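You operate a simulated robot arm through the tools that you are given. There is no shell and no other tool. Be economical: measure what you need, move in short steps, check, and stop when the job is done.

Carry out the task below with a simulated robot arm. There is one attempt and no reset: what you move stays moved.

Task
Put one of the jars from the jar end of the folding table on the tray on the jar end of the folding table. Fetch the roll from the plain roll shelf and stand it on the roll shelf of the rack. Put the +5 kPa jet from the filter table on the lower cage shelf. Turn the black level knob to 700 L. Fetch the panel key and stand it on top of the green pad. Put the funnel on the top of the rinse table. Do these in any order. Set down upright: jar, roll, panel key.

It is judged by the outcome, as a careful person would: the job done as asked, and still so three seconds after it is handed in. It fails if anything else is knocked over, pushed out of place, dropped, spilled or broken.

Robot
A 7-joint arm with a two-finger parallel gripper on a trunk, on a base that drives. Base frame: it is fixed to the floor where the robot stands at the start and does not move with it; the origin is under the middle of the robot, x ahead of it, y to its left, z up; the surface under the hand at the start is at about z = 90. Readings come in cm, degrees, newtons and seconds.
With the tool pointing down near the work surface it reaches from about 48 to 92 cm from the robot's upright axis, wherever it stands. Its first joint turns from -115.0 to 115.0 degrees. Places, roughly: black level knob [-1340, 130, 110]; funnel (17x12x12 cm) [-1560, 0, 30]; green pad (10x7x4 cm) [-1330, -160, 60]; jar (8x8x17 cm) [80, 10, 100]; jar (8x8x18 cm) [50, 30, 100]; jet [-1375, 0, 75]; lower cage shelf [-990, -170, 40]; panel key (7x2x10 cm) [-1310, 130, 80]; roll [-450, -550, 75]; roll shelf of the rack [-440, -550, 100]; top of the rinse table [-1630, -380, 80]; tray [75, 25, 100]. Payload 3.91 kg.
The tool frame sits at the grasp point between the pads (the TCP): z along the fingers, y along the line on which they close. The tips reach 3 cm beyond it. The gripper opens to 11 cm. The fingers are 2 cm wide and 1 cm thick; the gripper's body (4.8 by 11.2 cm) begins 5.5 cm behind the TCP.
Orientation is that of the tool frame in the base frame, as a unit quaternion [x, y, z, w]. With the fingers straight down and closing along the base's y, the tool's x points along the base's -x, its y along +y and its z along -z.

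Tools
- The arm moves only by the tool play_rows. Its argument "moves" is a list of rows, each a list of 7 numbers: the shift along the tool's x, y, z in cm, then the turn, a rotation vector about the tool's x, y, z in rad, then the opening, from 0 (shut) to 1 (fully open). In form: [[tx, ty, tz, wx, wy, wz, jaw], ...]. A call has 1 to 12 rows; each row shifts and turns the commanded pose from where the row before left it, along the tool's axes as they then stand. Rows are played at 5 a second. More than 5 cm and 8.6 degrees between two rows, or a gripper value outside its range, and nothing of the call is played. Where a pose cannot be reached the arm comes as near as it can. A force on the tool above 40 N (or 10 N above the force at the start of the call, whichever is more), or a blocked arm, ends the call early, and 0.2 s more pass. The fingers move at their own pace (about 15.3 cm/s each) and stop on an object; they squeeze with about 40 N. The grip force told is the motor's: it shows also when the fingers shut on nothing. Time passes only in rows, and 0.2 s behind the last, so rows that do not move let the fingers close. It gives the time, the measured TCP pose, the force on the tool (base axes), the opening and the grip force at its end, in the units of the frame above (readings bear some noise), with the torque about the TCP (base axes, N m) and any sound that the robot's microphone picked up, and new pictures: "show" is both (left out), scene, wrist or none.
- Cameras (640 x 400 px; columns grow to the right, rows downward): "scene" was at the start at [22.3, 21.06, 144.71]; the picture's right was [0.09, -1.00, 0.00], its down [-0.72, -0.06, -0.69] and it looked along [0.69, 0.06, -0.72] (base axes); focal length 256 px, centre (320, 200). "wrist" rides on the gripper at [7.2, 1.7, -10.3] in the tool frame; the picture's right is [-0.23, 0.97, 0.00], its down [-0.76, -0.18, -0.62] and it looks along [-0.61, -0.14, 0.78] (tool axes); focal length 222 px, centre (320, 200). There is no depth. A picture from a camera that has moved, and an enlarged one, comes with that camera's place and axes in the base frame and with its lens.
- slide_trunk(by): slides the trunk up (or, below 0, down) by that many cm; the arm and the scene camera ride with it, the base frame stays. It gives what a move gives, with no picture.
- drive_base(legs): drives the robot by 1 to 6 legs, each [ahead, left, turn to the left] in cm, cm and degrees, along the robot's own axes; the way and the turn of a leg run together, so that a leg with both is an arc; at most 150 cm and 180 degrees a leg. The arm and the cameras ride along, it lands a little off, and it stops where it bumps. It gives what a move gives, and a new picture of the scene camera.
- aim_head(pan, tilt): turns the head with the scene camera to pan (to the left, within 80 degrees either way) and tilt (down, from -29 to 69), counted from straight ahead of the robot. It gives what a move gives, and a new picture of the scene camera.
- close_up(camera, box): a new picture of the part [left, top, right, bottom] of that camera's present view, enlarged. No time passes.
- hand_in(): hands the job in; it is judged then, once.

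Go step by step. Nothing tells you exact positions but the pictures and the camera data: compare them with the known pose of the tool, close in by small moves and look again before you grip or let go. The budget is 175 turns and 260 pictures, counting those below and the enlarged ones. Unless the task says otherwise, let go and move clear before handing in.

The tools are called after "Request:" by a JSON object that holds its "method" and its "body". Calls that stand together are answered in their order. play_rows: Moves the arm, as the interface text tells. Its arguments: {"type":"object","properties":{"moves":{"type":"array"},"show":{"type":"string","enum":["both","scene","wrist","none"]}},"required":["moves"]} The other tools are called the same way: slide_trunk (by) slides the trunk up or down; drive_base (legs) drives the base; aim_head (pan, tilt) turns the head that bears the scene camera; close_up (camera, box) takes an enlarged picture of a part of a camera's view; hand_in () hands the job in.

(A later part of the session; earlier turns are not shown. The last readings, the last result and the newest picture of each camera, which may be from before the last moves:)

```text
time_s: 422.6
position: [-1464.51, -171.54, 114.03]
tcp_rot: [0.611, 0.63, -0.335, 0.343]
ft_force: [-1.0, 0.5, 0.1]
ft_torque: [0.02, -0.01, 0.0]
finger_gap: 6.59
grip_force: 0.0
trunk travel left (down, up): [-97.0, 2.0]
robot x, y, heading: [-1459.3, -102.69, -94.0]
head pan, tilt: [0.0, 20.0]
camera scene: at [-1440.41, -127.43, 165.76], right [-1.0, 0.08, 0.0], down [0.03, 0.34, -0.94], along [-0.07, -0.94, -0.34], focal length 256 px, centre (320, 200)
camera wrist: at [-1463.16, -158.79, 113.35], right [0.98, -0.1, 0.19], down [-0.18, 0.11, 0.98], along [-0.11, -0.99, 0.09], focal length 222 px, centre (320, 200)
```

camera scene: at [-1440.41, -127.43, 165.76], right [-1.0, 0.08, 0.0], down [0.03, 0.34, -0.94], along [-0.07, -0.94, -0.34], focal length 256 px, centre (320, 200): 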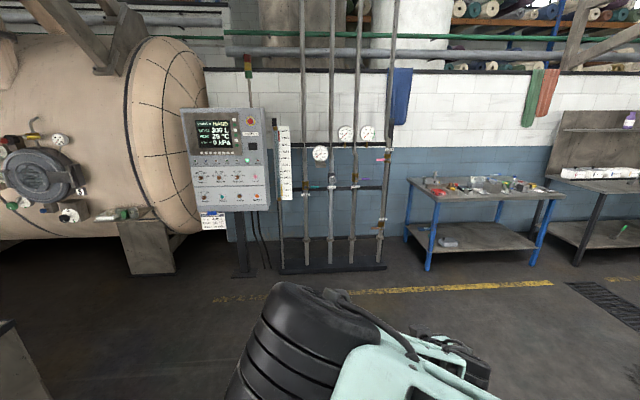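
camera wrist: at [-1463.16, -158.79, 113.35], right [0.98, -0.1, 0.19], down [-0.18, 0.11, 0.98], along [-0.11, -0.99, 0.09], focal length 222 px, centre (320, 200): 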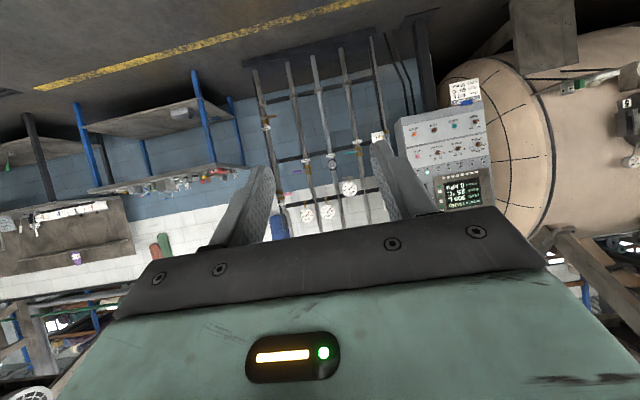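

Hand points forward, 33° down. Now reverse through the gap, then strafe behind the table toward the jet.

Request:
{"method": "drive_base", "body": {"legs": [[0, 0, 4], [-150, 0, 0], [-38, 0, 0]]}}

Request:
{"method": "drive_base", "body": {"legs": [[0, 50, 0]]}}

Request:
{"method": "aim_head", "body": {"pan": 25, "tilt": 45}}

```text
time_s: 432.5
position: [-1459.61, 15.89, 113.95]
tcp_rot: [0.584, 0.656, -0.319, 0.357]
ft_force: [-0.3, -1.1, -0.1]
ft_torque: [-0.01, 0.0, 0.0]
finger_gap: 6.58
grip_force: 0.0
trunk travel left (down, up): [-97.0, 2.0]
robot x, y, heading: [-1460.22, 85.05, -89.1]
head pan, tilt: [0.0, 20.0]
camera scene: at [-1439.49, 61.86, 165.76], right [-1.0, -0.01, 0.0], down [0.0, 0.34, -0.94], along [0.01, -0.94, -0.34], focal length 256 px, centre (320, 200)
```

scene: 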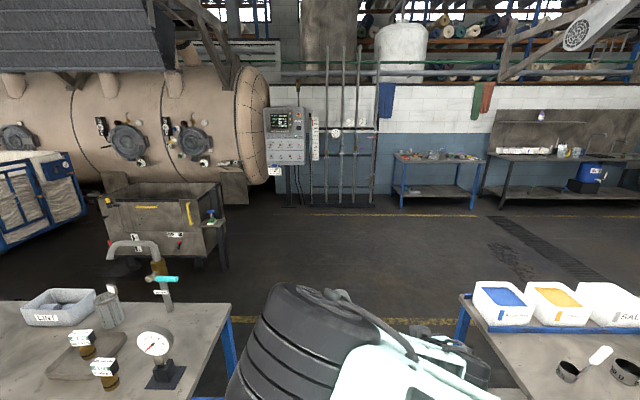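

```text
time_s: 435.4
position: [-1410.43, 16.64, 113.93]
tcp_rot: [0.582, 0.657, -0.318, 0.357]
ft_force: [0.6, 0.5, 0.0]
ft_torque: [0.02, 0.01, -0.02]
finger_gap: 6.6
grip_force: 0.2
trunk travel left (down, up): [-97.0, 2.0]
robot x, y, heading: [-1411.67, 86.09, -88.9]
head pan, tilt: [0.0, 20.0]
camera scene: at [-1390.59, 62.72, 165.77], right [-1.0, -0.02, 0.0], down [-0.01, 0.34, -0.94], along [0.02, -0.94, -0.34], focal length 256 px, centre (320, 200)
```

scene: 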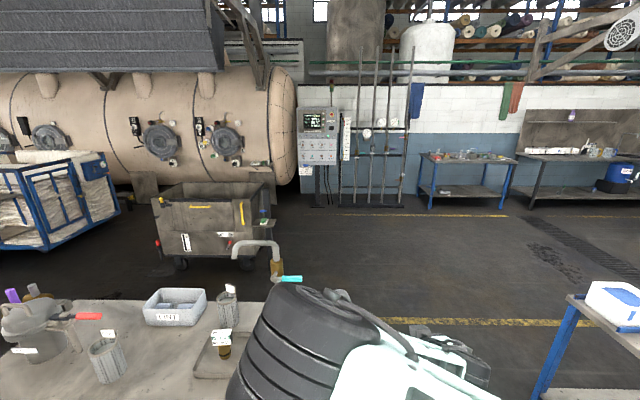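

```text
time_s: 436.2
position: [-1410.45, 16.64, 113.96]
tcp_rot: [0.582, 0.657, -0.319, 0.358]
ft_force: [0.0, 0.4, 0.8]
ft_torque: [-0.03, -0.04, 0.0]
finger_gap: 6.61
grip_force: 0.1
trunk travel left (down, up): [-97.0, 2.0]
robot x, y, heading: [-1411.33, 86.25, -88.9]
head pan, tilt: [25.0, 45.0]
camera scene: at [-1387.17, 64.71, 161.9], right [-0.9, -0.44, 0.0], down [-0.31, 0.64, -0.71], along [0.31, -0.64, -0.71], focal length 256 px, centre (320, 200)
```

scene: 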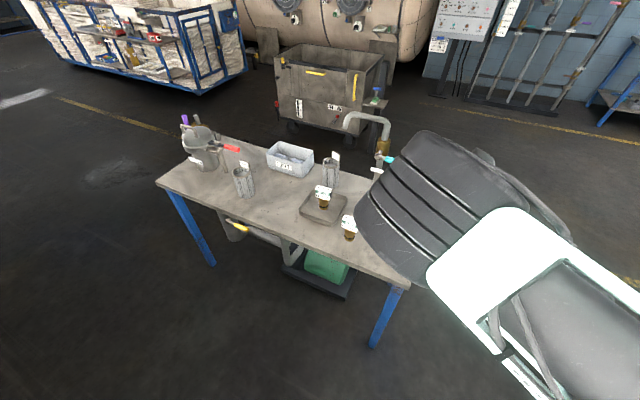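

Request:
{"method": "close_up", "body": {"camera": "scene", "box": [290, 170, 390, 260]}}

```text
4.44 times, centred on (340, 215) of scene
camera zoom: at [-1387.17, 64.71, 161.9], right [-0.9, -0.44, 0.0], down [-0.31, 0.64, -0.71], along [0.31, -0.64, -0.71], focal length 1138 px, centre (231, 133)
```

zoom: 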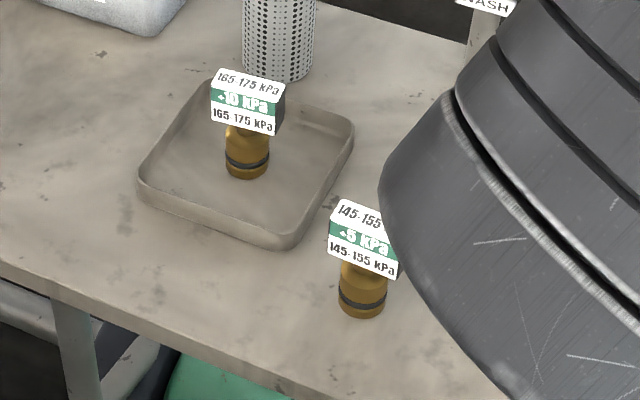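

Labels are clear: +5 kPa on the table at (-1371, 5), +10 kPa in the tray. I'll strafe to line up and lower the trunk to a standoff.

Request:
{"method": "drive_base", "body": {"legs": [[0, 39.3, 0]]}}

Request:
{"method": "slide_trunk", "body": {"by": -15}}

Request:
{"method": "play_rows", "body": {"moves": [[0, 0, 0, 0, 0, 0, 0.9], [0, 0, 0, 0, 0, 0, 0.9]]}}

```text
time_s: 438.7
position: [-1371.24, 17.37, 113.85]
tcp_rot: [0.582, 0.658, -0.317, 0.358]
ft_force: [-0.7, 0.3, -0.1]
ft_torque: [0.0, -0.03, 0.0]
finger_gap: 6.61
grip_force: 0.1
trunk travel left (down, up): [-97.0, 2.0]
robot x, y, heading: [-1372.7, 86.65, -89.0]
head pan, tilt: [25.0, 45.0]
camera scene: at [-1347.85, 65.36, 161.9], right [-0.9, -0.44, 0.0], down [-0.31, 0.64, -0.71], along [0.31, -0.64, -0.71], focal length 256 px, centre (320, 200)
```

scene: 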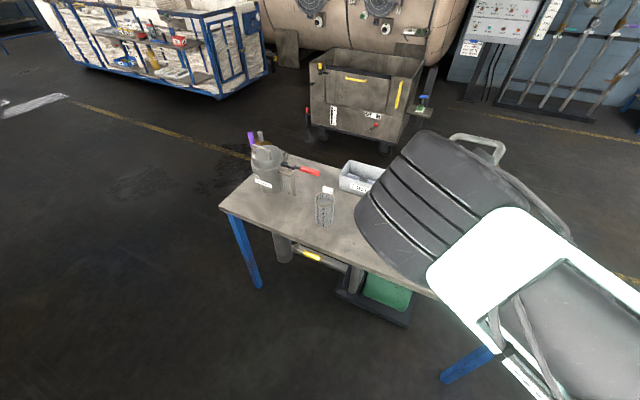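

```text
time_s: 440.5
position: [-1371.21, 17.29, 99.02]
tcp_rot: [0.582, 0.658, -0.317, 0.358]
ft_force: [-0.8, 1.0, -0.5]
ft_torque: [-0.02, -0.01, 0.01]
finger_gap: 6.6
grip_force: 0.0
trunk travel left (down, up): [-82.0, 17.0]
robot x, y, heading: [-1372.44, 86.81, -89.2]
head pan, tilt: [25.0, 45.0]
```

```text
time_s: 441.1
position: [-1371.15, 17.35, 98.93]
tcp_rot: [0.583, 0.657, -0.319, 0.357]
ft_force: [-0.4, -0.2, 0.0]
ft_torque: [-0.03, 0.03, 0.01]
finger_gap: 9.91
grip_force: 0.0
trunk travel left (down, up): [-82.0, 17.0]
robot x, y, heading: [-1372.16, 86.51, -89.0]
head pan, tilt: [25.0, 45.0]
camera scene: at [-1347.84, 65.36, 146.9], right [-0.9, -0.44, 0.0], down [-0.31, 0.64, -0.71], along [0.31, -0.64, -0.71], focal length 256 px, centre (320, 200)
camera wrist: at [-1371.01, 30.05, 98.35], right [0.98, -0.01, 0.19], down [-0.19, 0.09, 0.98], along [-0.02, -1.0, 0.09], focal length 222 px, centre (320, 200)
```

scene: 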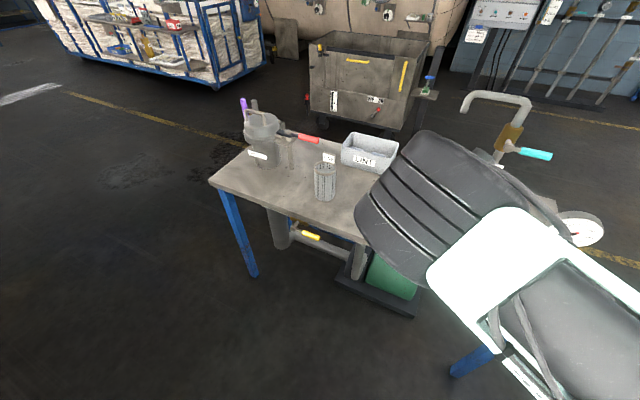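
wrist: 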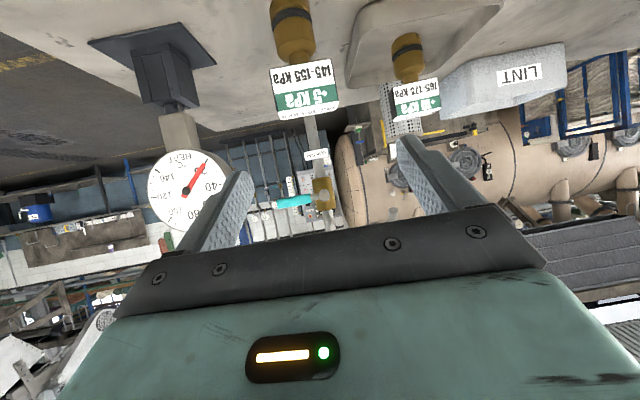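

Jet label centre at (-1370.6, 5, 89.5). Approach along the tool axis.

Request:
{"method": "play_rows", "body": {"moves": [[0.6, -0.5, 2, 0, 0, 0, 0.9], [0.56, -0.33, 3, 0, 0, 0, 0.9], [0, 0, 3.5, 0, 0, 0, 0.9], [0, 0, 3, 0, 0, 0, 0.9], [0, 0, 0, 0, 0, 0, 0.9]], "show": "wrist"}}

```text
time_s: 442.3
position: [-1371.0, 8.31, 91.51]
tcp_rot: [0.583, 0.657, -0.318, 0.357]
ft_force: [1.4, 0.9, 0.0]
ft_torque: [-0.01, -0.02, 0.0]
finger_gap: 9.88
grip_force: 0.0
trunk travel left (down, up): [-82.0, 17.0]
robot x, y, heading: [-1372.56, 86.62, -89.2]
head pan, tilt: [25.0, 45.0]
camera wrist: at [-1370.85, 21.01, 90.97], right [0.98, -0.01, 0.19], down [-0.19, 0.09, 0.98], along [-0.02, -1.0, 0.09], focal length 222 px, centre (320, 200)
```

wrist: 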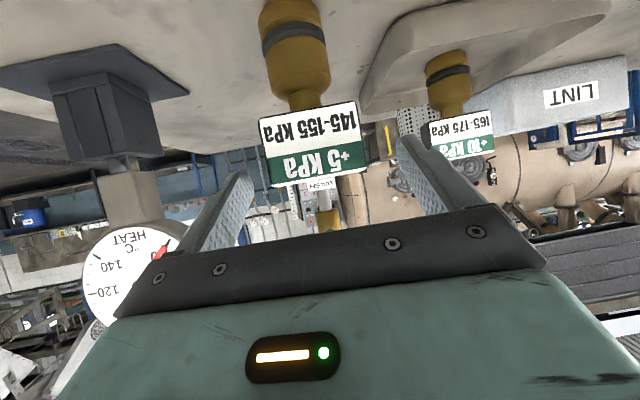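

Request:
{"method": "play_rows", "body": {"moves": [[0.3, -0.15, 1.7, 0, 0, 0, 0.9], [0.3, -0.15, 1.7, 0, 0, 0, 0.9], [0, 0, 0, 0, 0, 0, 0.9], [0, 0, 0, 0, 0, 0, 0], [0, 0, 0, 0, 0, 0, 0], [0, 0, 0, 0, 0, 0, 0]], "show": "wrist"}}

```text
time_s: 443.7
position: [-1370.97, 5.61, 89.24]
tcp_rot: [0.582, 0.657, -0.318, 0.357]
ft_force: [-1.6, -0.4, 0.0]
ft_torque: [-0.04, 0.03, -0.01]
finger_gap: 6.85
grip_force: 39.9
trunk travel left (down, up): [-82.0, 17.0]
robot x, y, heading: [-1372.28, 86.87, -89.1]
head pan, tilt: [25.0, 45.0]
camera wrist: at [-1370.81, 18.46, 88.74], right [0.98, -0.01, 0.19], down [-0.19, 0.09, 0.98], along [-0.02, -1.0, 0.09], focal length 222 px, centre (320, 200)
```

wrist: 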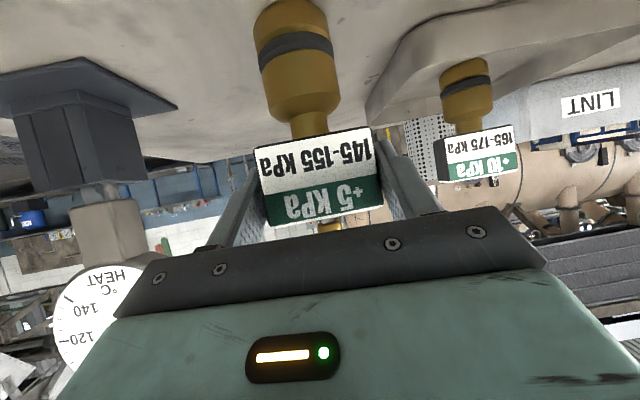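

Gripped (6.85 cm). Lift with the trunk and check.

Request:
{"method": "slide_trunk", "body": {"by": 16}}

Request:
{"method": "play_rows", "body": {"moves": [[0, 0, 0, 0, 0, 0, 0], [0, 0, 0, 0, 0, 0, 0]], "show": "wrist"}}

```text
time_s: 445.5
position: [-1371.03, 5.75, 105.29]
tcp_rot: [0.583, 0.657, -0.318, 0.356]
ft_force: [-0.5, 0.3, -4.9]
ft_torque: [0.0, -0.01, -0.02]
finger_gap: 6.85
grip_force: 39.8
trunk travel left (down, up): [-98.0, 1.0]
robot x, y, heading: [-1372.28, 86.97, -88.8]
head pan, tilt: [25.0, 45.0]
```

```text
time_s: 446.1
position: [-1371.0, 5.75, 105.26]
tcp_rot: [0.582, 0.657, -0.318, 0.357]
ft_force: [-0.6, 0.3, -4.6]
ft_torque: [0.03, -0.01, -0.04]
finger_gap: 6.86
grip_force: 40.3
trunk travel left (down, up): [-98.0, 1.0]
robot x, y, heading: [-1372.22, 86.34, -89.2]
head pan, tilt: [25.0, 45.0]
camera wrist: at [-1370.8, 18.45, 104.73], right [0.98, -0.01, 0.19], down [-0.19, 0.09, 0.98], along [-0.02, -1.0, 0.09], focal length 222 px, centre (320, 200)
```

wrist: 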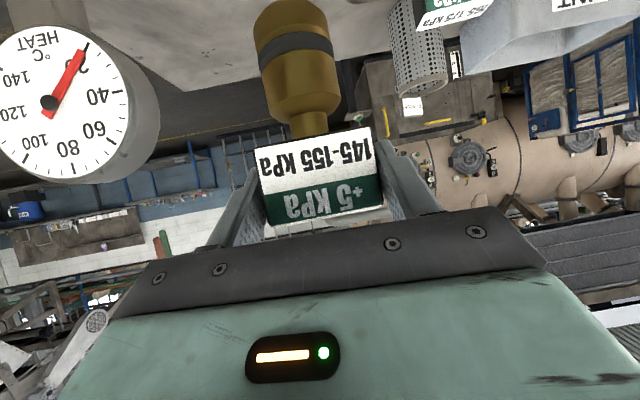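

Held firmly. Pull back from the table, then go out the way I came.

Request:
{"method": "play_rows", "body": {"moves": [[2.5, 0.5, -3.9, 0, 0, 0, 0], [2.5, 0.5, -3.9, 0, 0, 0, 0], [2.5, 0.5, -3.9, 0, 0, 0, 0], [0, 0, 0, 0, 0, 0, 0]], "show": "none"}}

Request:
{"method": "drive_base", "body": {"legs": [[0, -45, 0], [0, -43, 0]]}}

```text
time_s: 447.1
position: [-1371.16, 19.51, 105.37]
tcp_rot: [0.582, 0.657, -0.319, 0.358]
ft_force: [-0.1, 0.1, -4.8]
ft_torque: [0.0, 0.04, 0.0]
finger_gap: 6.87
grip_force: 39.6
trunk travel left (down, up): [-98.0, 1.0]
robot x, y, heading: [-1372.34, 86.54, -89.2]
head pan, tilt: [25.0, 45.0]
```

```text
time_s: 452.1
position: [-1459.63, 18.07, 105.38]
tcp_rot: [0.583, 0.657, -0.318, 0.357]
ft_force: [0.2, 0.0, -4.0]
ft_torque: [-0.02, -0.01, 0.01]
finger_gap: 6.8
grip_force: 40.2
trunk travel left (down, up): [-98.0, 1.0]
robot x, y, heading: [-1461.06, 85.19, -89.2]
head pan, tilt: [25.0, 45.0]
camera scene: at [-1436.18, 63.95, 162.89], right [-0.9, -0.44, 0.0], down [-0.31, 0.64, -0.71], along [0.31, -0.64, -0.71], focal length 256 px, centre (320, 200)
```

scene: 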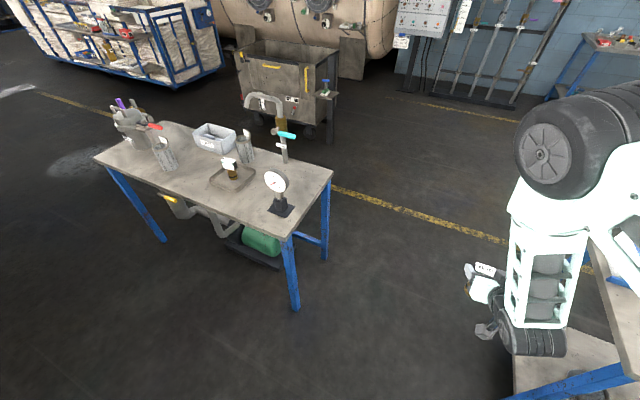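

Jet secure. Continue out to the aisle, then east to the cage.

Request:
{"method": "drive_base", "body": {"legs": [[140, 0, -0.8], [45, 0, 0], [0, 0, 90], [130, 0, 0]]}}

Request:
{"method": "drive_base", "body": {"legs": [[130, 0, 0], [120, 0, 0], [70, 0, 0]]}}

```text
time_s: 471.3
position: [-1263.43, -99.22, 105.31]
tcp_rot: [-0.048, 0.877, 0.026, 0.477]
ft_force: [0.5, -0.7, -4.2]
ft_torque: [0.0, 0.02, -0.02]
finger_gap: 6.66
grip_force: 40.1
trunk travel left (down, up): [-98.0, 1.0]
robot x, y, heading: [-1330.6, -99.32, 0.2]
head pan, tilt: [25.0, 45.0]
camera scene: at [-1309.02, -75.59, 162.89], right [0.43, -0.9, 0.0], down [-0.64, -0.3, -0.71], along [0.64, 0.3, -0.71], focal length 256 px, centre (320, 200)
```

scene: 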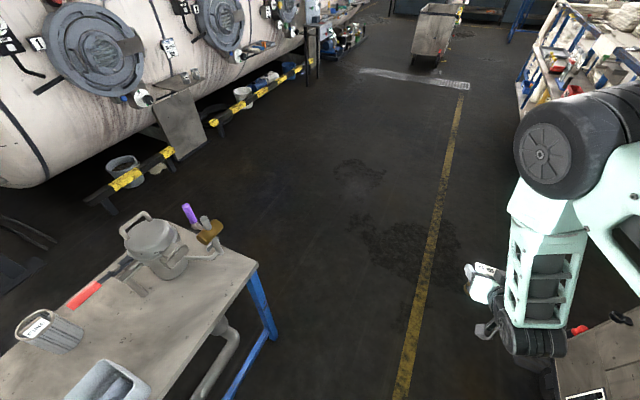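

```text
time_s: 486.9
position: [-944.86, -96.74, 105.27]
tcp_rot: [-0.053, 0.877, 0.029, 0.476]
ft_force: [0.1, 0.3, -4.7]
ft_torque: [-0.01, -0.01, -0.02]
finger_gap: 6.62
grip_force: 39.8
trunk travel left (down, up): [-98.0, 1.0]
robot x, y, heading: [-1012.44, -97.49, 0.8]
head pan, tilt: [25.0, 45.0]
camera scene: at [-990.68, -73.58, 162.89], right [0.43, -0.9, 0.0], down [-0.64, -0.31, -0.71], along [0.64, 0.31, -0.71], focal length 256 px, centre (320, 200)
```

scene: 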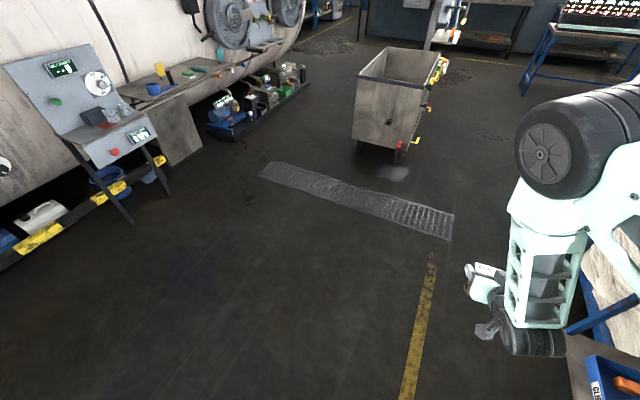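

The grip gap is creeping down slowly, so I'll be quick: move back from the cage, turn to face it and look.

Request:
{"method": "drive_base", "body": {"legs": [[0, 30, 0], [0, 0, -90]]}}

Request:
{"method": "aim_head", "body": {"pan": 0, "tilt": 45}}

Request:
{"method": "play_rows", "body": {"moves": [[0, 0, 0, 0, 0, 0, 0]], "show": "wrist"}}

```text
time_s: 492.6
position: [-1009.35, -134.55, 105.2]
tcp_rot: [0.571, 0.667, -0.311, 0.363]
ft_force: [0.1, 0.2, -4.5]
ft_torque: [0.0, -0.01, 0.0]
finger_gap: 6.61
grip_force: 39.8
trunk travel left (down, up): [-98.0, 1.0]
robot x, y, heading: [-1012.3, -67.58, -87.4]
head pan, tilt: [25.0, 45.0]
camera scene: at [-987.46, -88.13, 162.89], right [-0.88, -0.47, 0.0], down [-0.33, 0.63, -0.71], along [0.33, -0.63, -0.71], focal length 256 px, centre (320, 200)
```

scene: 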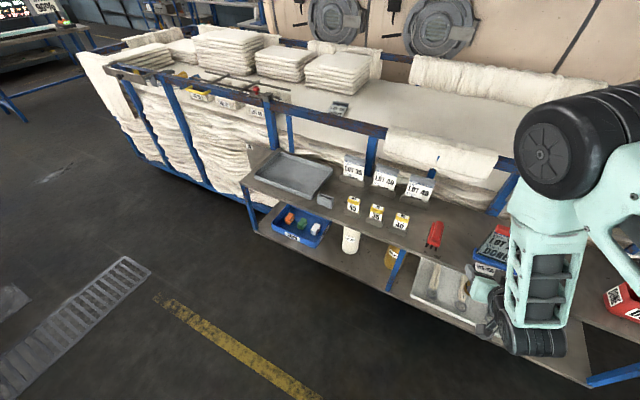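

```text
time_s: 493.5
position: [-1009.2, -134.61, 105.36]
tcp_rot: [0.572, 0.667, -0.312, 0.362]
ft_force: [-0.8, 1.0, -4.6]
ft_torque: [0.06, 0.02, -0.02]
finger_gap: 6.62
grip_force: 40.1
trunk travel left (down, up): [-98.0, 1.0]
robot x, y, heading: [-1012.69, -67.49, -87.1]
head pan, tilt: [0.0, 45.0]
camera scene: at [-990.85, -89.06, 162.89], right [-1.0, -0.05, 0.0], down [-0.04, 0.71, -0.71], along [0.04, -0.71, -0.71], focal length 256 px, centre (320, 200)
```

scene: 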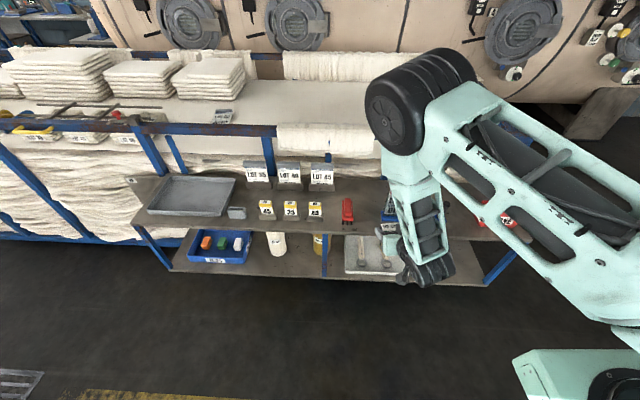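

```text
time_s: 493.9
position: [-1009.2, -134.7, 105.43]
tcp_rot: [0.572, 0.667, -0.311, 0.362]
ft_force: [0.0, 0.5, -5.1]
ft_torque: [0.02, 0.02, -0.02]
finger_gap: 6.63
grip_force: 40.2
trunk travel left (down, up): [-98.0, 1.0]
robot x, y, heading: [-1012.46, -67.48, -87.2]
head pan, tilt: [0.0, 45.0]
camera wrist: at [-1009.55, -121.94, 104.7], right [0.98, 0.03, 0.19], down [-0.19, 0.08, 0.98], along [0.01, -1.0, 0.09], focal length 222 px, centre (320, 200)
```

wrist: 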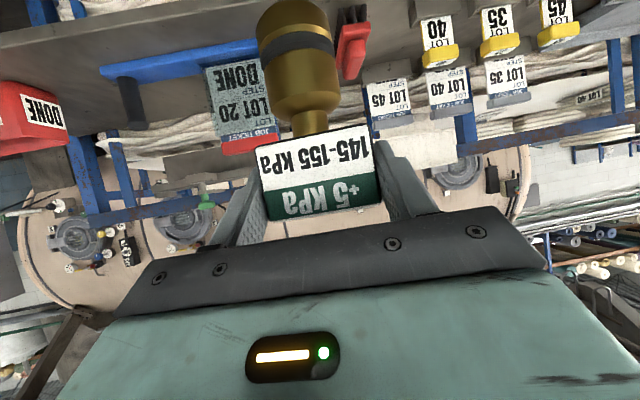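

Request:
{"method": "close_up", "body": {"camera": "scene", "box": [160, 160, 520, 300]}}

```text
1.78 times, centred on (340, 230) of scene
camera zoom: at [-990.86, -89.06, 162.89], right [-1.0, -0.05, 0.0], down [-0.03, 0.71, -0.71], along [0.03, -0.71, -0.71], focal length 455 px, centre (284, 147)
```

zoom: 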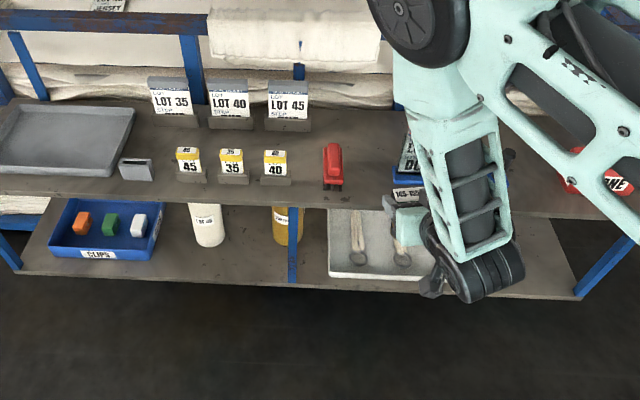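

Upper shelf z≈82, lower shelf z≈40, front edge y≈-153. The free stretch looks to be right of the white tray, x≈-1035…-1070. I'll move over there and look at it.

Request:
{"method": "drive_base", "body": {"legs": [[0, -20, -2]]}}

Request:
{"method": "aim_head", "body": {"pan": -45, "tilt": 40}}

```text
time_s: 495.5
position: [-1031.83, -135.3, 105.39]
tcp_rot: [0.583, 0.657, -0.318, 0.357]
ft_force: [0.3, -0.7, -4.6]
ft_torque: [0.05, 0.01, -0.02]
finger_gap: 6.56
grip_force: 40.3
trunk travel left (down, up): [-98.0, 1.0]
robot x, y, heading: [-1032.39, -67.96, -89.0]
head pan, tilt: [0.0, 45.0]
camera scene: at [-1011.72, -90.44, 162.89], right [-1.0, -0.01, 0.0], down [-0.01, 0.71, -0.71], along [0.01, -0.71, -0.71], focal length 256 px, centre (320, 200)
```

scene: 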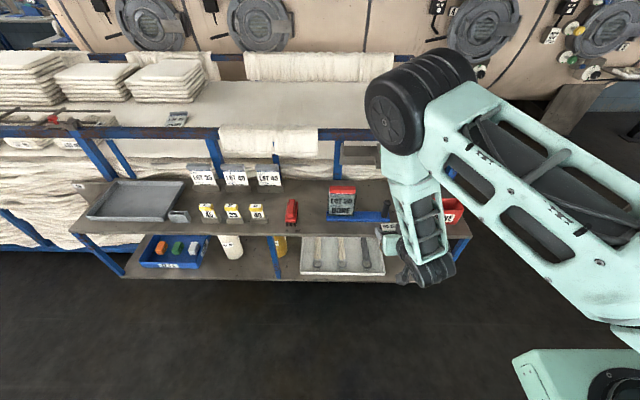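

```text
time_s: 496.7
position: [-1031.93, -135.34, 105.33]
tcp_rot: [0.584, 0.656, -0.318, 0.357]
ft_force: [0.3, 0.4, -4.5]
ft_torque: [0.04, 0.03, -0.02]
finger_gap: 6.64
grip_force: 40.5
trunk travel left (down, up): [-98.0, 1.0]
robot x, y, heading: [-1033.06, -68.17, -89.2]
head pan, tilt: [-45.0, 40.0]
camera scene: at [-1017.78, -88.41, 163.62], right [-0.72, 0.7, 0.0], down [0.45, 0.46, -0.77], along [-0.53, -0.55, -0.64], focal length 256 px, centre (320, 200)
```

scene: 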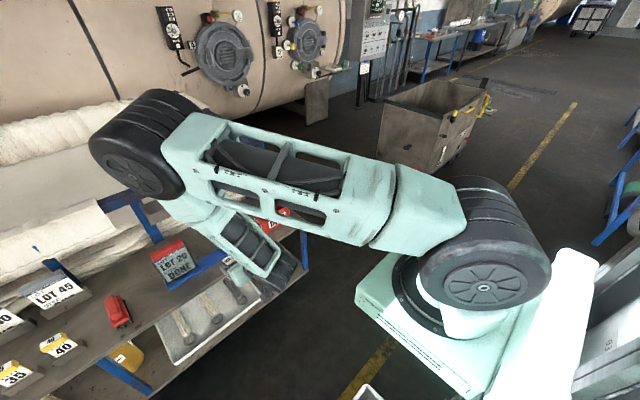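

Free space is x≈-1046…-1083. I'll strafe to x≈-1063, lower the trunk outside the shelf and view it with the wrist camera.

Request:
{"method": "drive_base", "body": {"legs": [[0, -31, 0]]}}

Request:
{"method": "slide_trunk", "body": {"by": -40}}

Request:
{"method": "slide_trunk", "body": {"by": -9}}

Request:
{"method": "aim_head", "body": {"pan": -15, "tilt": 35}}

Request:
{"method": "play_rows", "body": {"moves": [[0, 0, 0, 0, 0, 0, 0]], "show": "wrist"}}

```text
time_s: 498.7
position: [-1062.43, -135.98, 105.29]
tcp_rot: [0.581, 0.659, -0.316, 0.358]
ft_force: [-0.3, -0.1, -3.6]
ft_torque: [0.03, 0.01, -0.02]
finger_gap: 6.61
grip_force: 40.2
trunk travel left (down, up): [-98.0, 1.0]
robot x, y, heading: [-1063.3, -68.83, -89.0]
head pan, tilt: [-45.0, 40.0]
camera scene: at [-1048.55, -88.87, 163.62], right [-0.72, 0.69, 0.0], down [0.45, 0.46, -0.77], along [-0.53, -0.55, -0.64], focal length 256 px, centre (320, 200)
```

scene: 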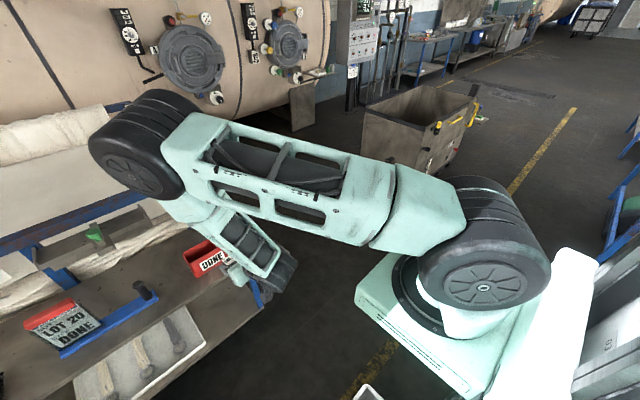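

```text
time_s: 502.6
position: [-1062.4, -135.93, 65.33]
tcp_rot: [0.582, 0.658, -0.317, 0.357]
ft_force: [0.6, 0.6, -4.3]
ft_torque: [0.02, 0.02, 0.03]
finger_gap: 6.6
grip_force: 40.3
trunk travel left (down, up): [-58.0, 41.0]
robot x, y, heading: [-1063.44, -68.72, -88.6]
head pan, tilt: [-45.0, 40.0]
```

```text
time_s: 503.8
position: [-1062.36, -135.99, 56.36]
tcp_rot: [0.581, 0.658, -0.317, 0.359]
ft_force: [-0.3, 0.7, -4.9]
ft_torque: [0.0, 0.02, 0.01]
finger_gap: 6.61
grip_force: 40.2
trunk travel left (down, up): [-49.0, 50.0]
robot x, y, heading: [-1063.31, -68.79, -89.1]
head pan, tilt: [-45.0, 40.0]
```

```text
time_s: 504.8
position: [-1062.39, -135.94, 56.28]
tcp_rot: [0.581, 0.659, -0.317, 0.358]
ft_force: [-0.2, -0.1, -4.5]
ft_torque: [-0.02, -0.02, 0.01]
finger_gap: 6.61
grip_force: 39.8
trunk travel left (down, up): [-49.0, 50.0]
robot x, y, heading: [-1063.57, -68.56, -88.9]
head pan, tilt: [-15.0, 35.0]
camera scene: at [-1044.79, -91.28, 115.37], right [-0.97, 0.24, 0.0], down [0.14, 0.56, -0.82], along [-0.2, -0.79, -0.57], focal length 256 px, centre (320, 200)
```

scene: 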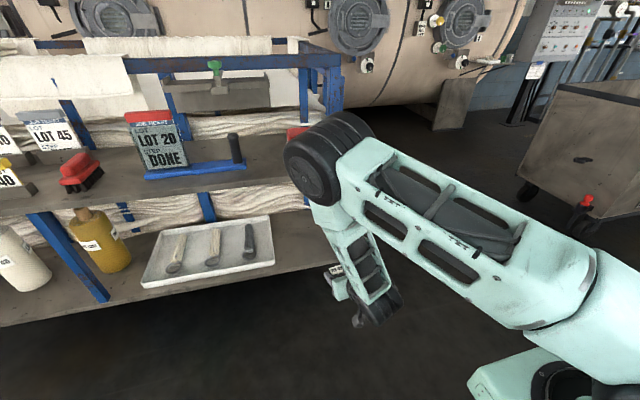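

```text
time_s: 505.2
position: [-1062.35, -135.87, 56.23]
tcp_rot: [0.582, 0.659, -0.316, 0.358]
ft_force: [0.3, 0.4, -4.8]
ft_torque: [0.02, 0.03, -0.02]
finger_gap: 6.61
grip_force: 40.7
trunk travel left (down, up): [-49.0, 50.0]
robot x, y, heading: [-1063.7, -68.79, -89.0]
head pan, tilt: [-15.0, 35.0]
camera wrist: at [-1062.16, -123.17, 55.7], right [0.98, 0.0, 0.19], down [-0.19, 0.09, 0.98], along [-0.02, -1.0, 0.09], focal length 222 px, centre (320, 200)
```

wrist: 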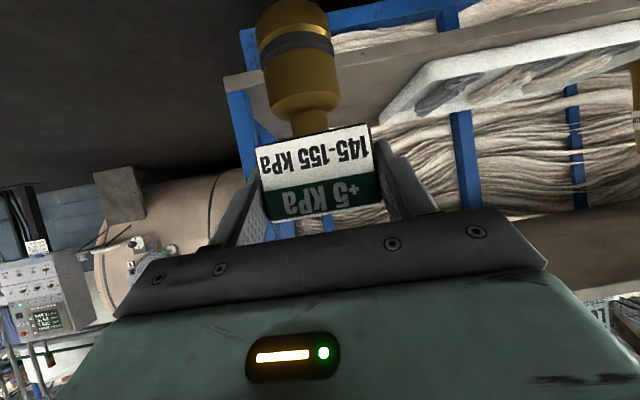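

The free gap is x≈-1071…-1044, front edge y≈-154. I'll drive forward 24 cm and 2.5 cm left, so the jet comes over the shelf.

Request:
{"method": "slide_trunk", "body": {"by": -1.5}}

Request:
{"method": "drive_base", "body": {"legs": [[24.5, 2.5, 0]]}}

Request:
{"method": "play_rows", "body": {"moves": [[0, 0, 0, 0, 0, 0, 0]], "show": "wrist"}}

```text
time_s: 505.8
position: [-1062.32, -135.91, 54.72]
tcp_rot: [0.582, 0.658, -0.317, 0.358]
ft_force: [0.2, -0.3, -4.0]
ft_torque: [0.01, -0.01, -0.02]
finger_gap: 6.59
grip_force: 39.7
trunk travel left (down, up): [-47.5, 51.5]
robot x, y, heading: [-1063.39, -68.93, -88.9]
head pan, tilt: [-15.0, 35.0]
```

```text
time_s: 507.6
position: [-1059.37, -161.14, 54.75]
tcp_rot: [0.581, 0.659, -0.316, 0.358]
ft_force: [-0.9, -0.5, -4.5]
ft_torque: [0.02, 0.02, 0.03]
finger_gap: 6.55
grip_force: 40.4
trunk travel left (down, up): [-47.5, 51.5]
robot x, y, heading: [-1060.78, -93.83, -88.8]
head pan, tilt: [-15.0, 35.0]
camera scene: at [-1041.8, -116.47, 113.87], right [-0.97, 0.24, 0.0], down [0.14, 0.56, -0.82], along [-0.2, -0.8, -0.57], focal length 256 px, centre (320, 200)
```

scene: 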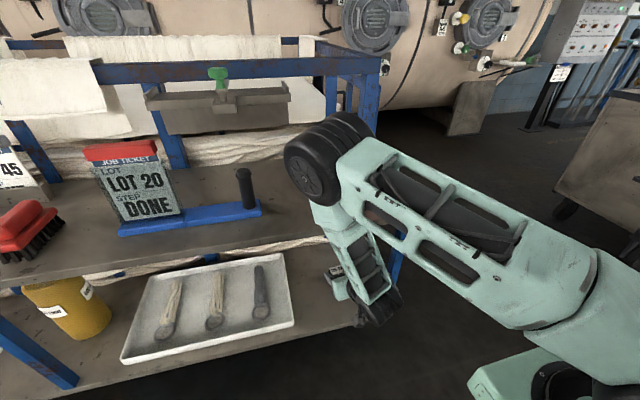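

```text
time_s: 508.0
position: [-1059.41, -161.01, 54.76]
tcp_rot: [0.582, 0.658, -0.317, 0.358]
ft_force: [0.1, -0.3, -4.7]
ft_torque: [0.02, -0.01, 0.02]
finger_gap: 6.6
grip_force: 39.6
trunk travel left (down, up): [-47.5, 51.5]
robot x, y, heading: [-1060.54, -93.92, -89.2]
head pan, tilt: [-15.0, 35.0]
camera wrist: at [-1059.18, -148.32, 54.18], right [0.98, 0.0, 0.19], down [-0.19, 0.09, 0.98], along [-0.02, -1.0, 0.08], focal length 222 px, centre (320, 200)
```

wrist: 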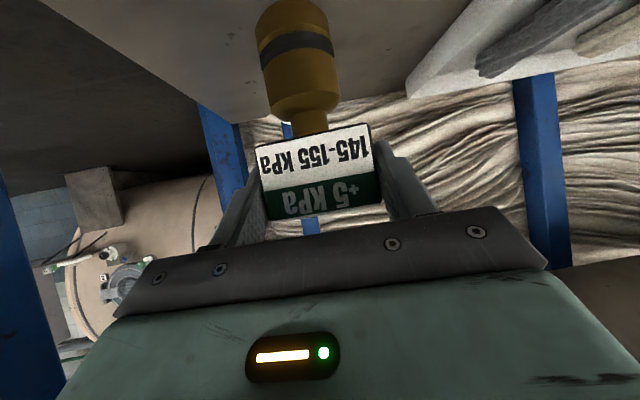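

Jet is over the shelf. Lower with the trunk, then finely.

Request:
{"method": "slide_trunk", "body": {"by": -4}}

Request:
{"method": "slide_trunk", "body": {"by": -0.7}}

Request:
{"method": "play_rows", "body": {"moves": [[0, 0, 0, 0, 0, 0, 0]], "show": "wrist"}}

```text
time_s: 508.9
position: [-1059.32, -161.33, 51.28]
tcp_rot: [0.58, 0.656, -0.32, 0.362]
ft_force: [0.7, -3.7, 36.0]
ft_torque: [-0.76, -0.04, -0.03]
finger_gap: 6.61
grip_force: 40.0
trunk travel left (down, up): [-43.5, 55.5]
robot x, y, heading: [-1060.59, -93.89, -88.9]
head pan, tilt: [-15.0, 35.0]
```

```text
time_s: 509.4
position: [-1059.33, -161.03, 50.27]
tcp_rot: [0.581, 0.657, -0.318, 0.36]
ft_force: [0.4, -5.2, 30.7]
ft_torque: [-0.62, -0.15, -0.06]
finger_gap: 6.58
grip_force: 40.5
trunk travel left (down, up): [-42.8, 56.2]
robot x, y, heading: [-1060.92, -93.94, -89.0]
head pan, tilt: [-15.0, 35.0]
```

```text
time_s: 509.8
position: [-1059.36, -161.2, 50.26]
tcp_rot: [0.581, 0.658, -0.318, 0.359]
ft_force: [0.5, -7.7, 28.5]
ft_torque: [-0.78, -0.2, 0.0]
finger_gap: 6.58
grip_force: 40.0
trunk travel left (down, up): [-42.8, 56.2]
robot x, y, heading: [-1060.48, -94.14, -88.9]
head pan, tilt: [-15.0, 35.0]
camera wrist: at [-1059.15, -148.4, 49.57], right [0.98, 0.0, 0.19], down [-0.19, 0.09, 0.98], along [-0.02, -1.0, 0.09], focal length 222 px, centre (320, 200)
```

wrist: 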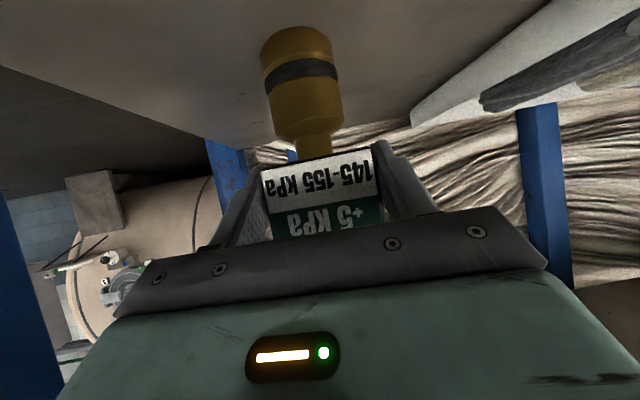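

Jet is standing on the shelf. Ease off, open, and retreat along the tool axis.

Request:
{"method": "play_rows", "body": {"moves": [[-0.25, 0, -0.16, 0, 0, 0, 0], [0, 0, 0, 0, 0, 0, 0.66], [0, 0, 0, 0, 0, 0, 0.75], [0, 0, 0, 0, 0, 0, 0.85], [0, 0, -1.5, 0, 0, 0, 0.85], [0, 0, -3, 0, 0, 0, 0.85], [0, 0, -3.5, 0, 0, 0, 0.85], [0, 0, -3, 0, 0, 0, 0.85], [0, 0, 0, 0, 0, 0, 0.85]]}}

```text
time_s: 511.8
position: [-1060.24, -152.24, 55.99]
tcp_rot: [0.582, 0.659, -0.317, 0.357]
ft_force: [-0.6, -1.1, 0.9]
ft_torque: [0.0, 0.01, 0.01]
finger_gap: 9.36
grip_force: 0.1
out of reach, approached as far as the arm can: row 8
trunk travel left (down, up): [-42.8, 56.2]
robot x, y, heading: [-1060.49, -93.98, -88.7]
head pan, tilt: [-15.0, 35.0]
camera scene: at [-1041.8, -116.46, 109.18], right [-0.97, 0.24, 0.0], down [0.14, 0.56, -0.82], along [-0.2, -0.8, -0.57], focal length 256 px, centre (320, 200)
camera wrist: at [-1060.02, -139.68, 55.3], right [0.98, 0.0, 0.19], down [-0.19, 0.09, 0.98], along [-0.02, -1.0, 0.09], focal length 222 px, centre (320, 200)
```

scene: 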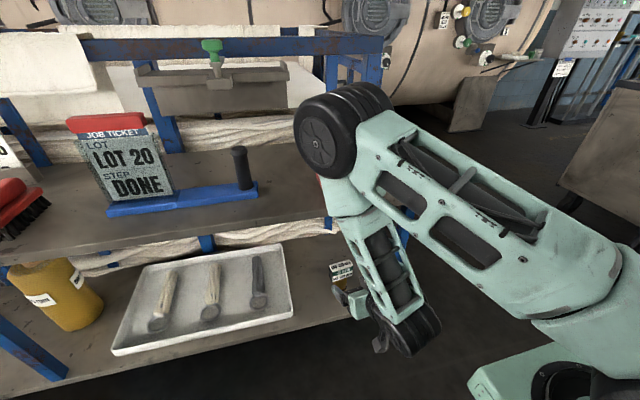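
wrist: 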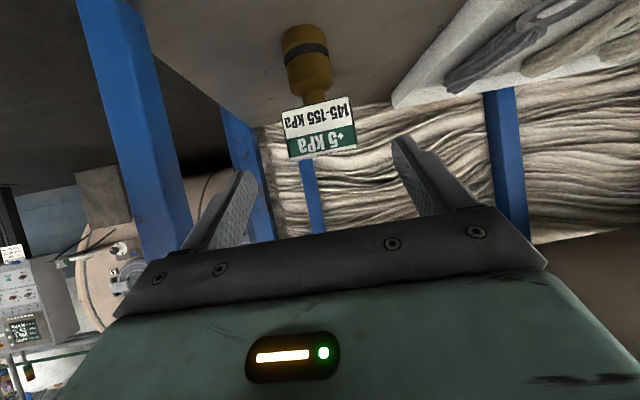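

The jet stands on the lower cage shelf. Back out and head for the funnel.

Request:
{"method": "drive_base", "body": {"legs": [[-36, 0, 0]]}}

Request:
{"method": "close_up", "body": {"camera": "scene", "box": [230, 120, 430, 300]}}

Request:
{"method": "slide_trunk", "body": {"by": 40}}

Request:
{"method": "drive_base", "body": {"legs": [[0, -10, -91], [150, 0, 0], [150, 0, 0], [100, 0, 0]]}}

```text
time_s: 514.2
position: [-1060.91, -115.74, 55.85]
tcp_rot: [0.582, 0.659, -0.316, 0.358]
ft_force: [-0.8, -0.7, -0.2]
ft_torque: [-0.03, -0.03, -0.02]
finger_gap: 9.34
grip_force: 0.1
trunk travel left (down, up): [-42.8, 56.2]
robot x, y, heading: [-1061.31, -57.42, -88.8]
head pan, tilt: [-15.0, 35.0]
camera scene: at [-1042.54, -79.85, 109.18], right [-0.97, 0.24, 0.0], down [0.14, 0.56, -0.82], along [-0.2, -0.8, -0.57], focal length 256 px, centre (320, 200)
```

scene: 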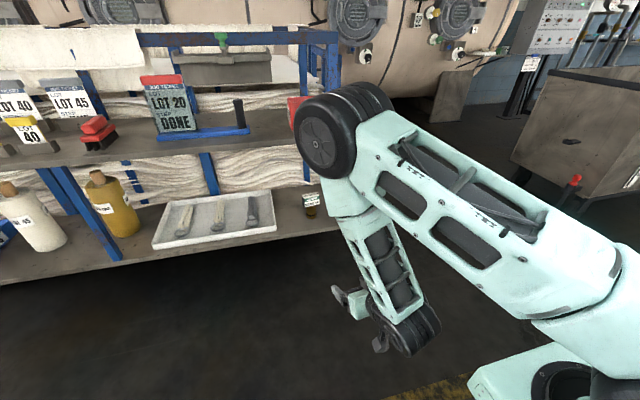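

```text
2.22 times, centred on (330, 210) of scene
camera zoom: at [-1042.54, -79.85, 109.18], right [-0.97, 0.24, 0.0], down [0.14, 0.56, -0.82], along [-0.2, -0.8, -0.57], focal length 569 px, centre (298, 178)
```

zoom: 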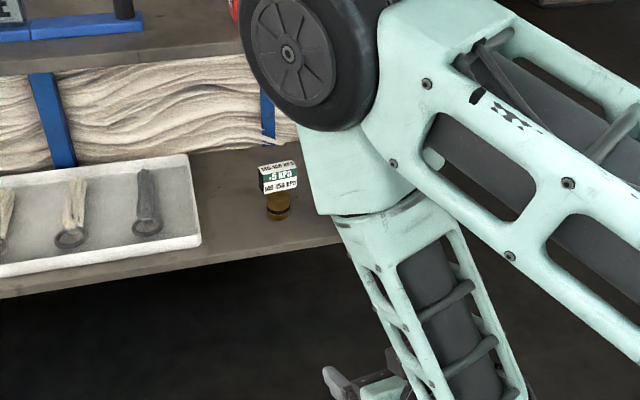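

```text
time_s: 518.0
position: [-1060.92, -115.83, 95.82]
tcp_rot: [0.581, 0.658, -0.317, 0.358]
ft_force: [0.0, -0.8, -0.5]
ft_torque: [-0.01, -0.01, 0.01]
finger_gap: 9.33
grip_force: 0.1
trunk travel left (down, up): [-82.8, 16.2]
robot x, y, heading: [-1061.11, -57.48, -89.1]
head pan, tilt: [-15.0, 35.0]
```

```text
time_s: 531.4
position: [-1300.75, -51.56, 95.92]
tcp_rot: [0.876, 0.043, -0.479, 0.022]
ft_force: [0.3, 0.7, 0.5]
ft_torque: [0.02, 0.02, 0.0]
finger_gap: 9.33
grip_force: 0.0
trunk travel left (down, up): [-82.8, 16.2]
robot x, y, heading: [-1242.19, -52.73, 179.7]
head pan, tilt: [-15.0, 35.0]
stopped in leg 3: the robot was blocked; the commanded pose is now the measured one
camera scene: at [-1264.88, -71.07, 149.18], right [0.26, 0.96, 0.0], down [0.55, -0.15, -0.82], along [-0.79, 0.22, -0.57], focal length 256 px, centre (320, 200)
```

scene: 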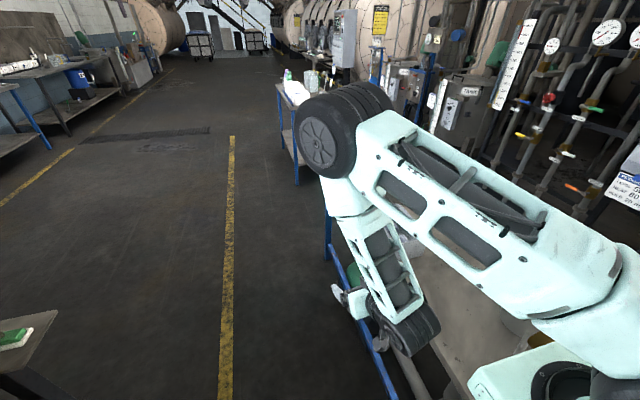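

I drove too close to the filter table and bumped it. Back off carefully and check the table and the key.

Request:
{"method": "drive_base", "body": {"legs": [[-20, 0, 0], [0, 45, 0]]}}

Request:
{"method": "aim_head", "body": {"pan": 20, "tilt": 35}}

Request:
{"method": "aim_head", "body": {"pan": -35, "tilt": 30}}

```text
time_s: 535.3
position: [-1280.57, -97.15, 95.97]
tcp_rot: [0.876, 0.046, -0.479, 0.024]
ft_force: [1.2, 0.8, -0.8]
ft_torque: [0.05, 0.0, 0.02]
finger_gap: 9.33
grip_force: 0.0
trunk travel left (down, up): [-82.8, 16.2]
robot x, y, heading: [-1221.93, -97.9, -179.8]
head pan, tilt: [-15.0, 35.0]
camera scene: at [-1244.69, -116.2, 149.18], right [0.26, 0.97, 0.0], down [0.55, -0.15, -0.82], along [-0.79, 0.21, -0.57], focal length 256 px, centre (320, 200)
```

scene: 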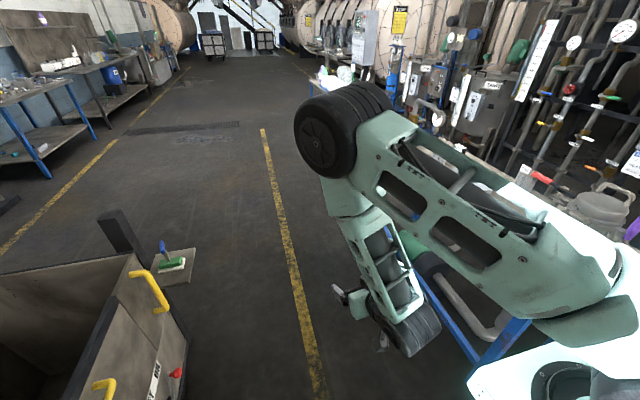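

```text
time_s: 536.3
position: [-1280.64, -97.02, 95.91]
tcp_rot: [0.876, 0.046, -0.479, 0.024]
ft_force: [-0.2, -0.2, 0.3]
ft_torque: [0.01, 0.02, 0.0]
finger_gap: 9.34
grip_force: 0.1
trunk travel left (down, up): [-82.8, 16.2]
robot x, y, heading: [-1222.11, -97.66, -179.7]
head pan, tilt: [20.0, 35.0]
camera scene: at [-1244.45, -121.49, 149.18], right [-0.34, 0.94, 0.0], down [0.54, 0.2, -0.82], along [-0.77, -0.28, -0.57], focal length 256 px, centre (320, 200)
```

scene: 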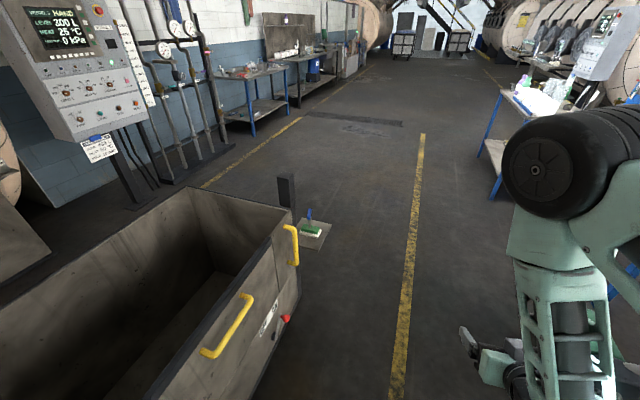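

```text
time_s: 537.5
position: [-1280.7, -96.99, 95.89]
tcp_rot: [0.876, 0.046, -0.479, 0.024]
ft_force: [-0.6, 0.0, 0.3]
ft_torque: [0.0, -0.03, -0.01]
finger_gap: 9.35
grip_force: 0.1
trunk travel left (down, up): [-82.8, 16.2]
robot x, y, heading: [-1222.14, -97.47, -179.9]
head pan, tilt: [-35.0, 30.0]
camera scene: at [-1243.6, -113.3, 149.96], right [0.57, 0.82, 0.0], down [0.41, -0.29, -0.87], along [-0.71, 0.49, -0.5], focal length 256 px, centre (320, 200)
```

scene: 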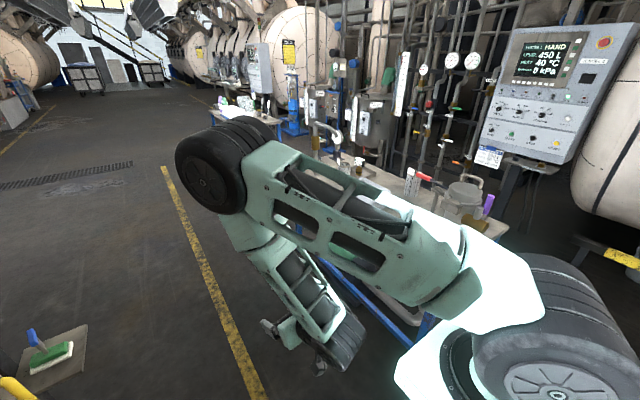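

Everything still stands, and the key is upright on the pad. Continue west at y≈-97.

Request:
{"method": "drive_base", "body": {"legs": [[150, 0, 0], [100, 0, 0]]}}

Request:
{"method": "aim_head", "body": {"pan": -50, "tilt": 35}}

```text
time_s: 549.7
position: [-1530.34, -97.57, 95.89]
tcp_rot: [0.876, 0.05, -0.479, 0.026]
ft_force: [-0.2, -0.7, 0.4]
ft_torque: [-0.03, 0.01, 0.0]
finger_gap: 9.34
grip_force: 0.0
trunk travel left (down, up): [-82.8, 16.2]
robot x, y, heading: [-1471.91, -97.95, -179.5]
head pan, tilt: [-35.0, 30.0]
camera scene: at [-1493.14, -113.49, 149.96], right [0.57, 0.82, 0.0], down [0.41, -0.28, -0.87], along [-0.71, 0.49, -0.5], focal length 256 px, centre (320, 200)
```

scene: 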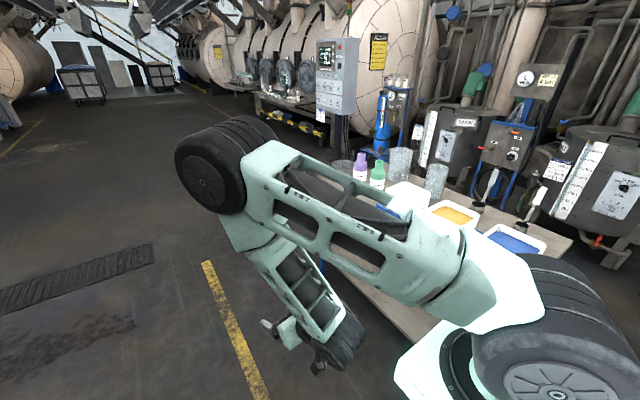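

```text
time_s: 550.5
position: [-1530.42, -97.62, 95.95]
tcp_rot: [0.876, 0.049, -0.479, 0.026]
ft_force: [-0.8, -0.5, -0.4]
ft_torque: [-0.01, 0.01, 0.0]
finger_gap: 9.37
grip_force: 0.0
trunk travel left (down, up): [-82.8, 16.2]
robot x, y, heading: [-1471.55, -97.31, -179.4]
head pan, tilt: [-50.0, 35.0]
camera scene: at [-1491.41, -111.92, 149.18], right [0.76, 0.65, 0.0], down [0.37, -0.44, -0.82], along [-0.53, 0.62, -0.57], focal length 256 px, centre (320, 200)
```

scene: 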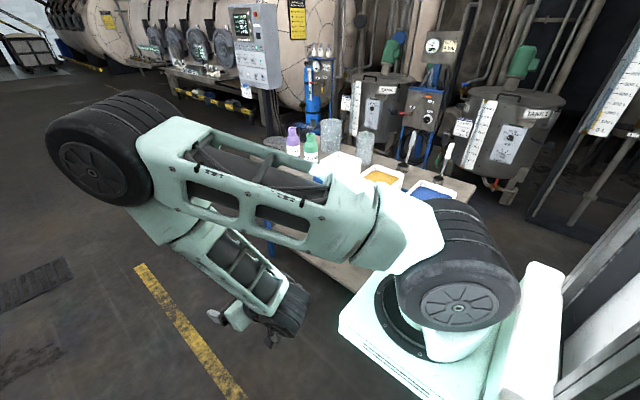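

Request:
{"method": "drive_base", "body": {"legs": [[92, 0, 0], [0, 8, -90]]}}

Request:
{"method": "slide_trunk", "body": {"by": -25}}

Request:
{"method": "aim_head", "body": {"pan": 0, "tilt": 40}}

```text
time_s: 559.1
position: [-1569.24, -45.28, 95.95]
tcp_rot: [0.657, -0.582, -0.359, -0.318]
ft_force: [0.6, 0.7, 0.4]
ft_torque: [-0.01, 0.02, 0.04]
finger_gap: 9.33
grip_force: 0.1
trunk travel left (down, up): [-82.8, 16.2]
robot x, y, heading: [-1569.16, -103.79, 90.9]
head pan, tilt: [-50.0, 35.0]
camera scene: at [-1583.03, -84.44, 149.18], right [0.66, -0.75, 0.0], down [-0.43, -0.38, -0.82], along [0.62, 0.54, -0.57], focal length 256 px, centre (320, 200)
```

scene: 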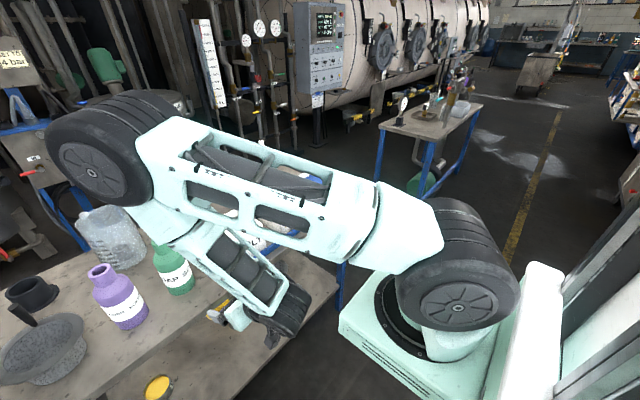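

```text
time_s: 561.7
position: [-1569.32, -45.28, 70.95]
tcp_rot: [0.658, -0.581, -0.359, -0.318]
ft_force: [0.5, -0.7, 0.4]
ft_torque: [0.0, -0.03, 0.02]
finger_gap: 9.36
grip_force: 0.0
trunk travel left (down, up): [-57.8, 41.2]
robot x, y, heading: [-1568.96, -104.05, 90.9]
head pan, tilt: [-50.0, 35.0]
```

```text
time_s: 562.9
position: [-1569.41, -45.33, 70.84]
tcp_rot: [0.658, -0.581, -0.359, -0.317]
ft_force: [0.5, -0.2, 0.0]
ft_torque: [0.0, 0.0, 0.01]
finger_gap: 9.34
grip_force: 0.1
trunk travel left (down, up): [-57.8, 41.2]
robot x, y, heading: [-1568.68, -103.87, 91.2]
head pan, tilt: [0.0, 40.0]
camera scene: at [-1589.82, -81.73, 123.42], right [1.0, 0.02, 0.0], down [0.01, -0.64, -0.77], along [-0.01, 0.77, -0.64], focal length 256 px, centre (320, 200)
```

scene: 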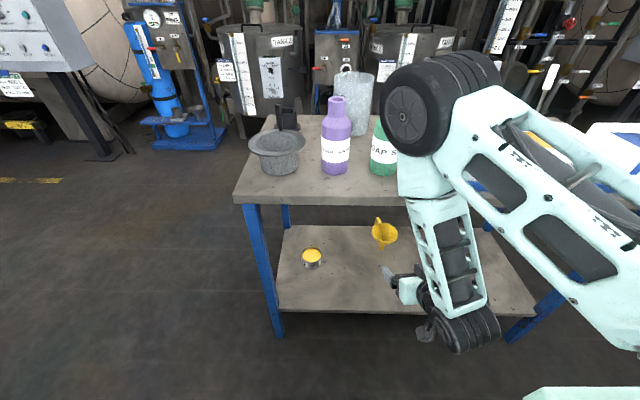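

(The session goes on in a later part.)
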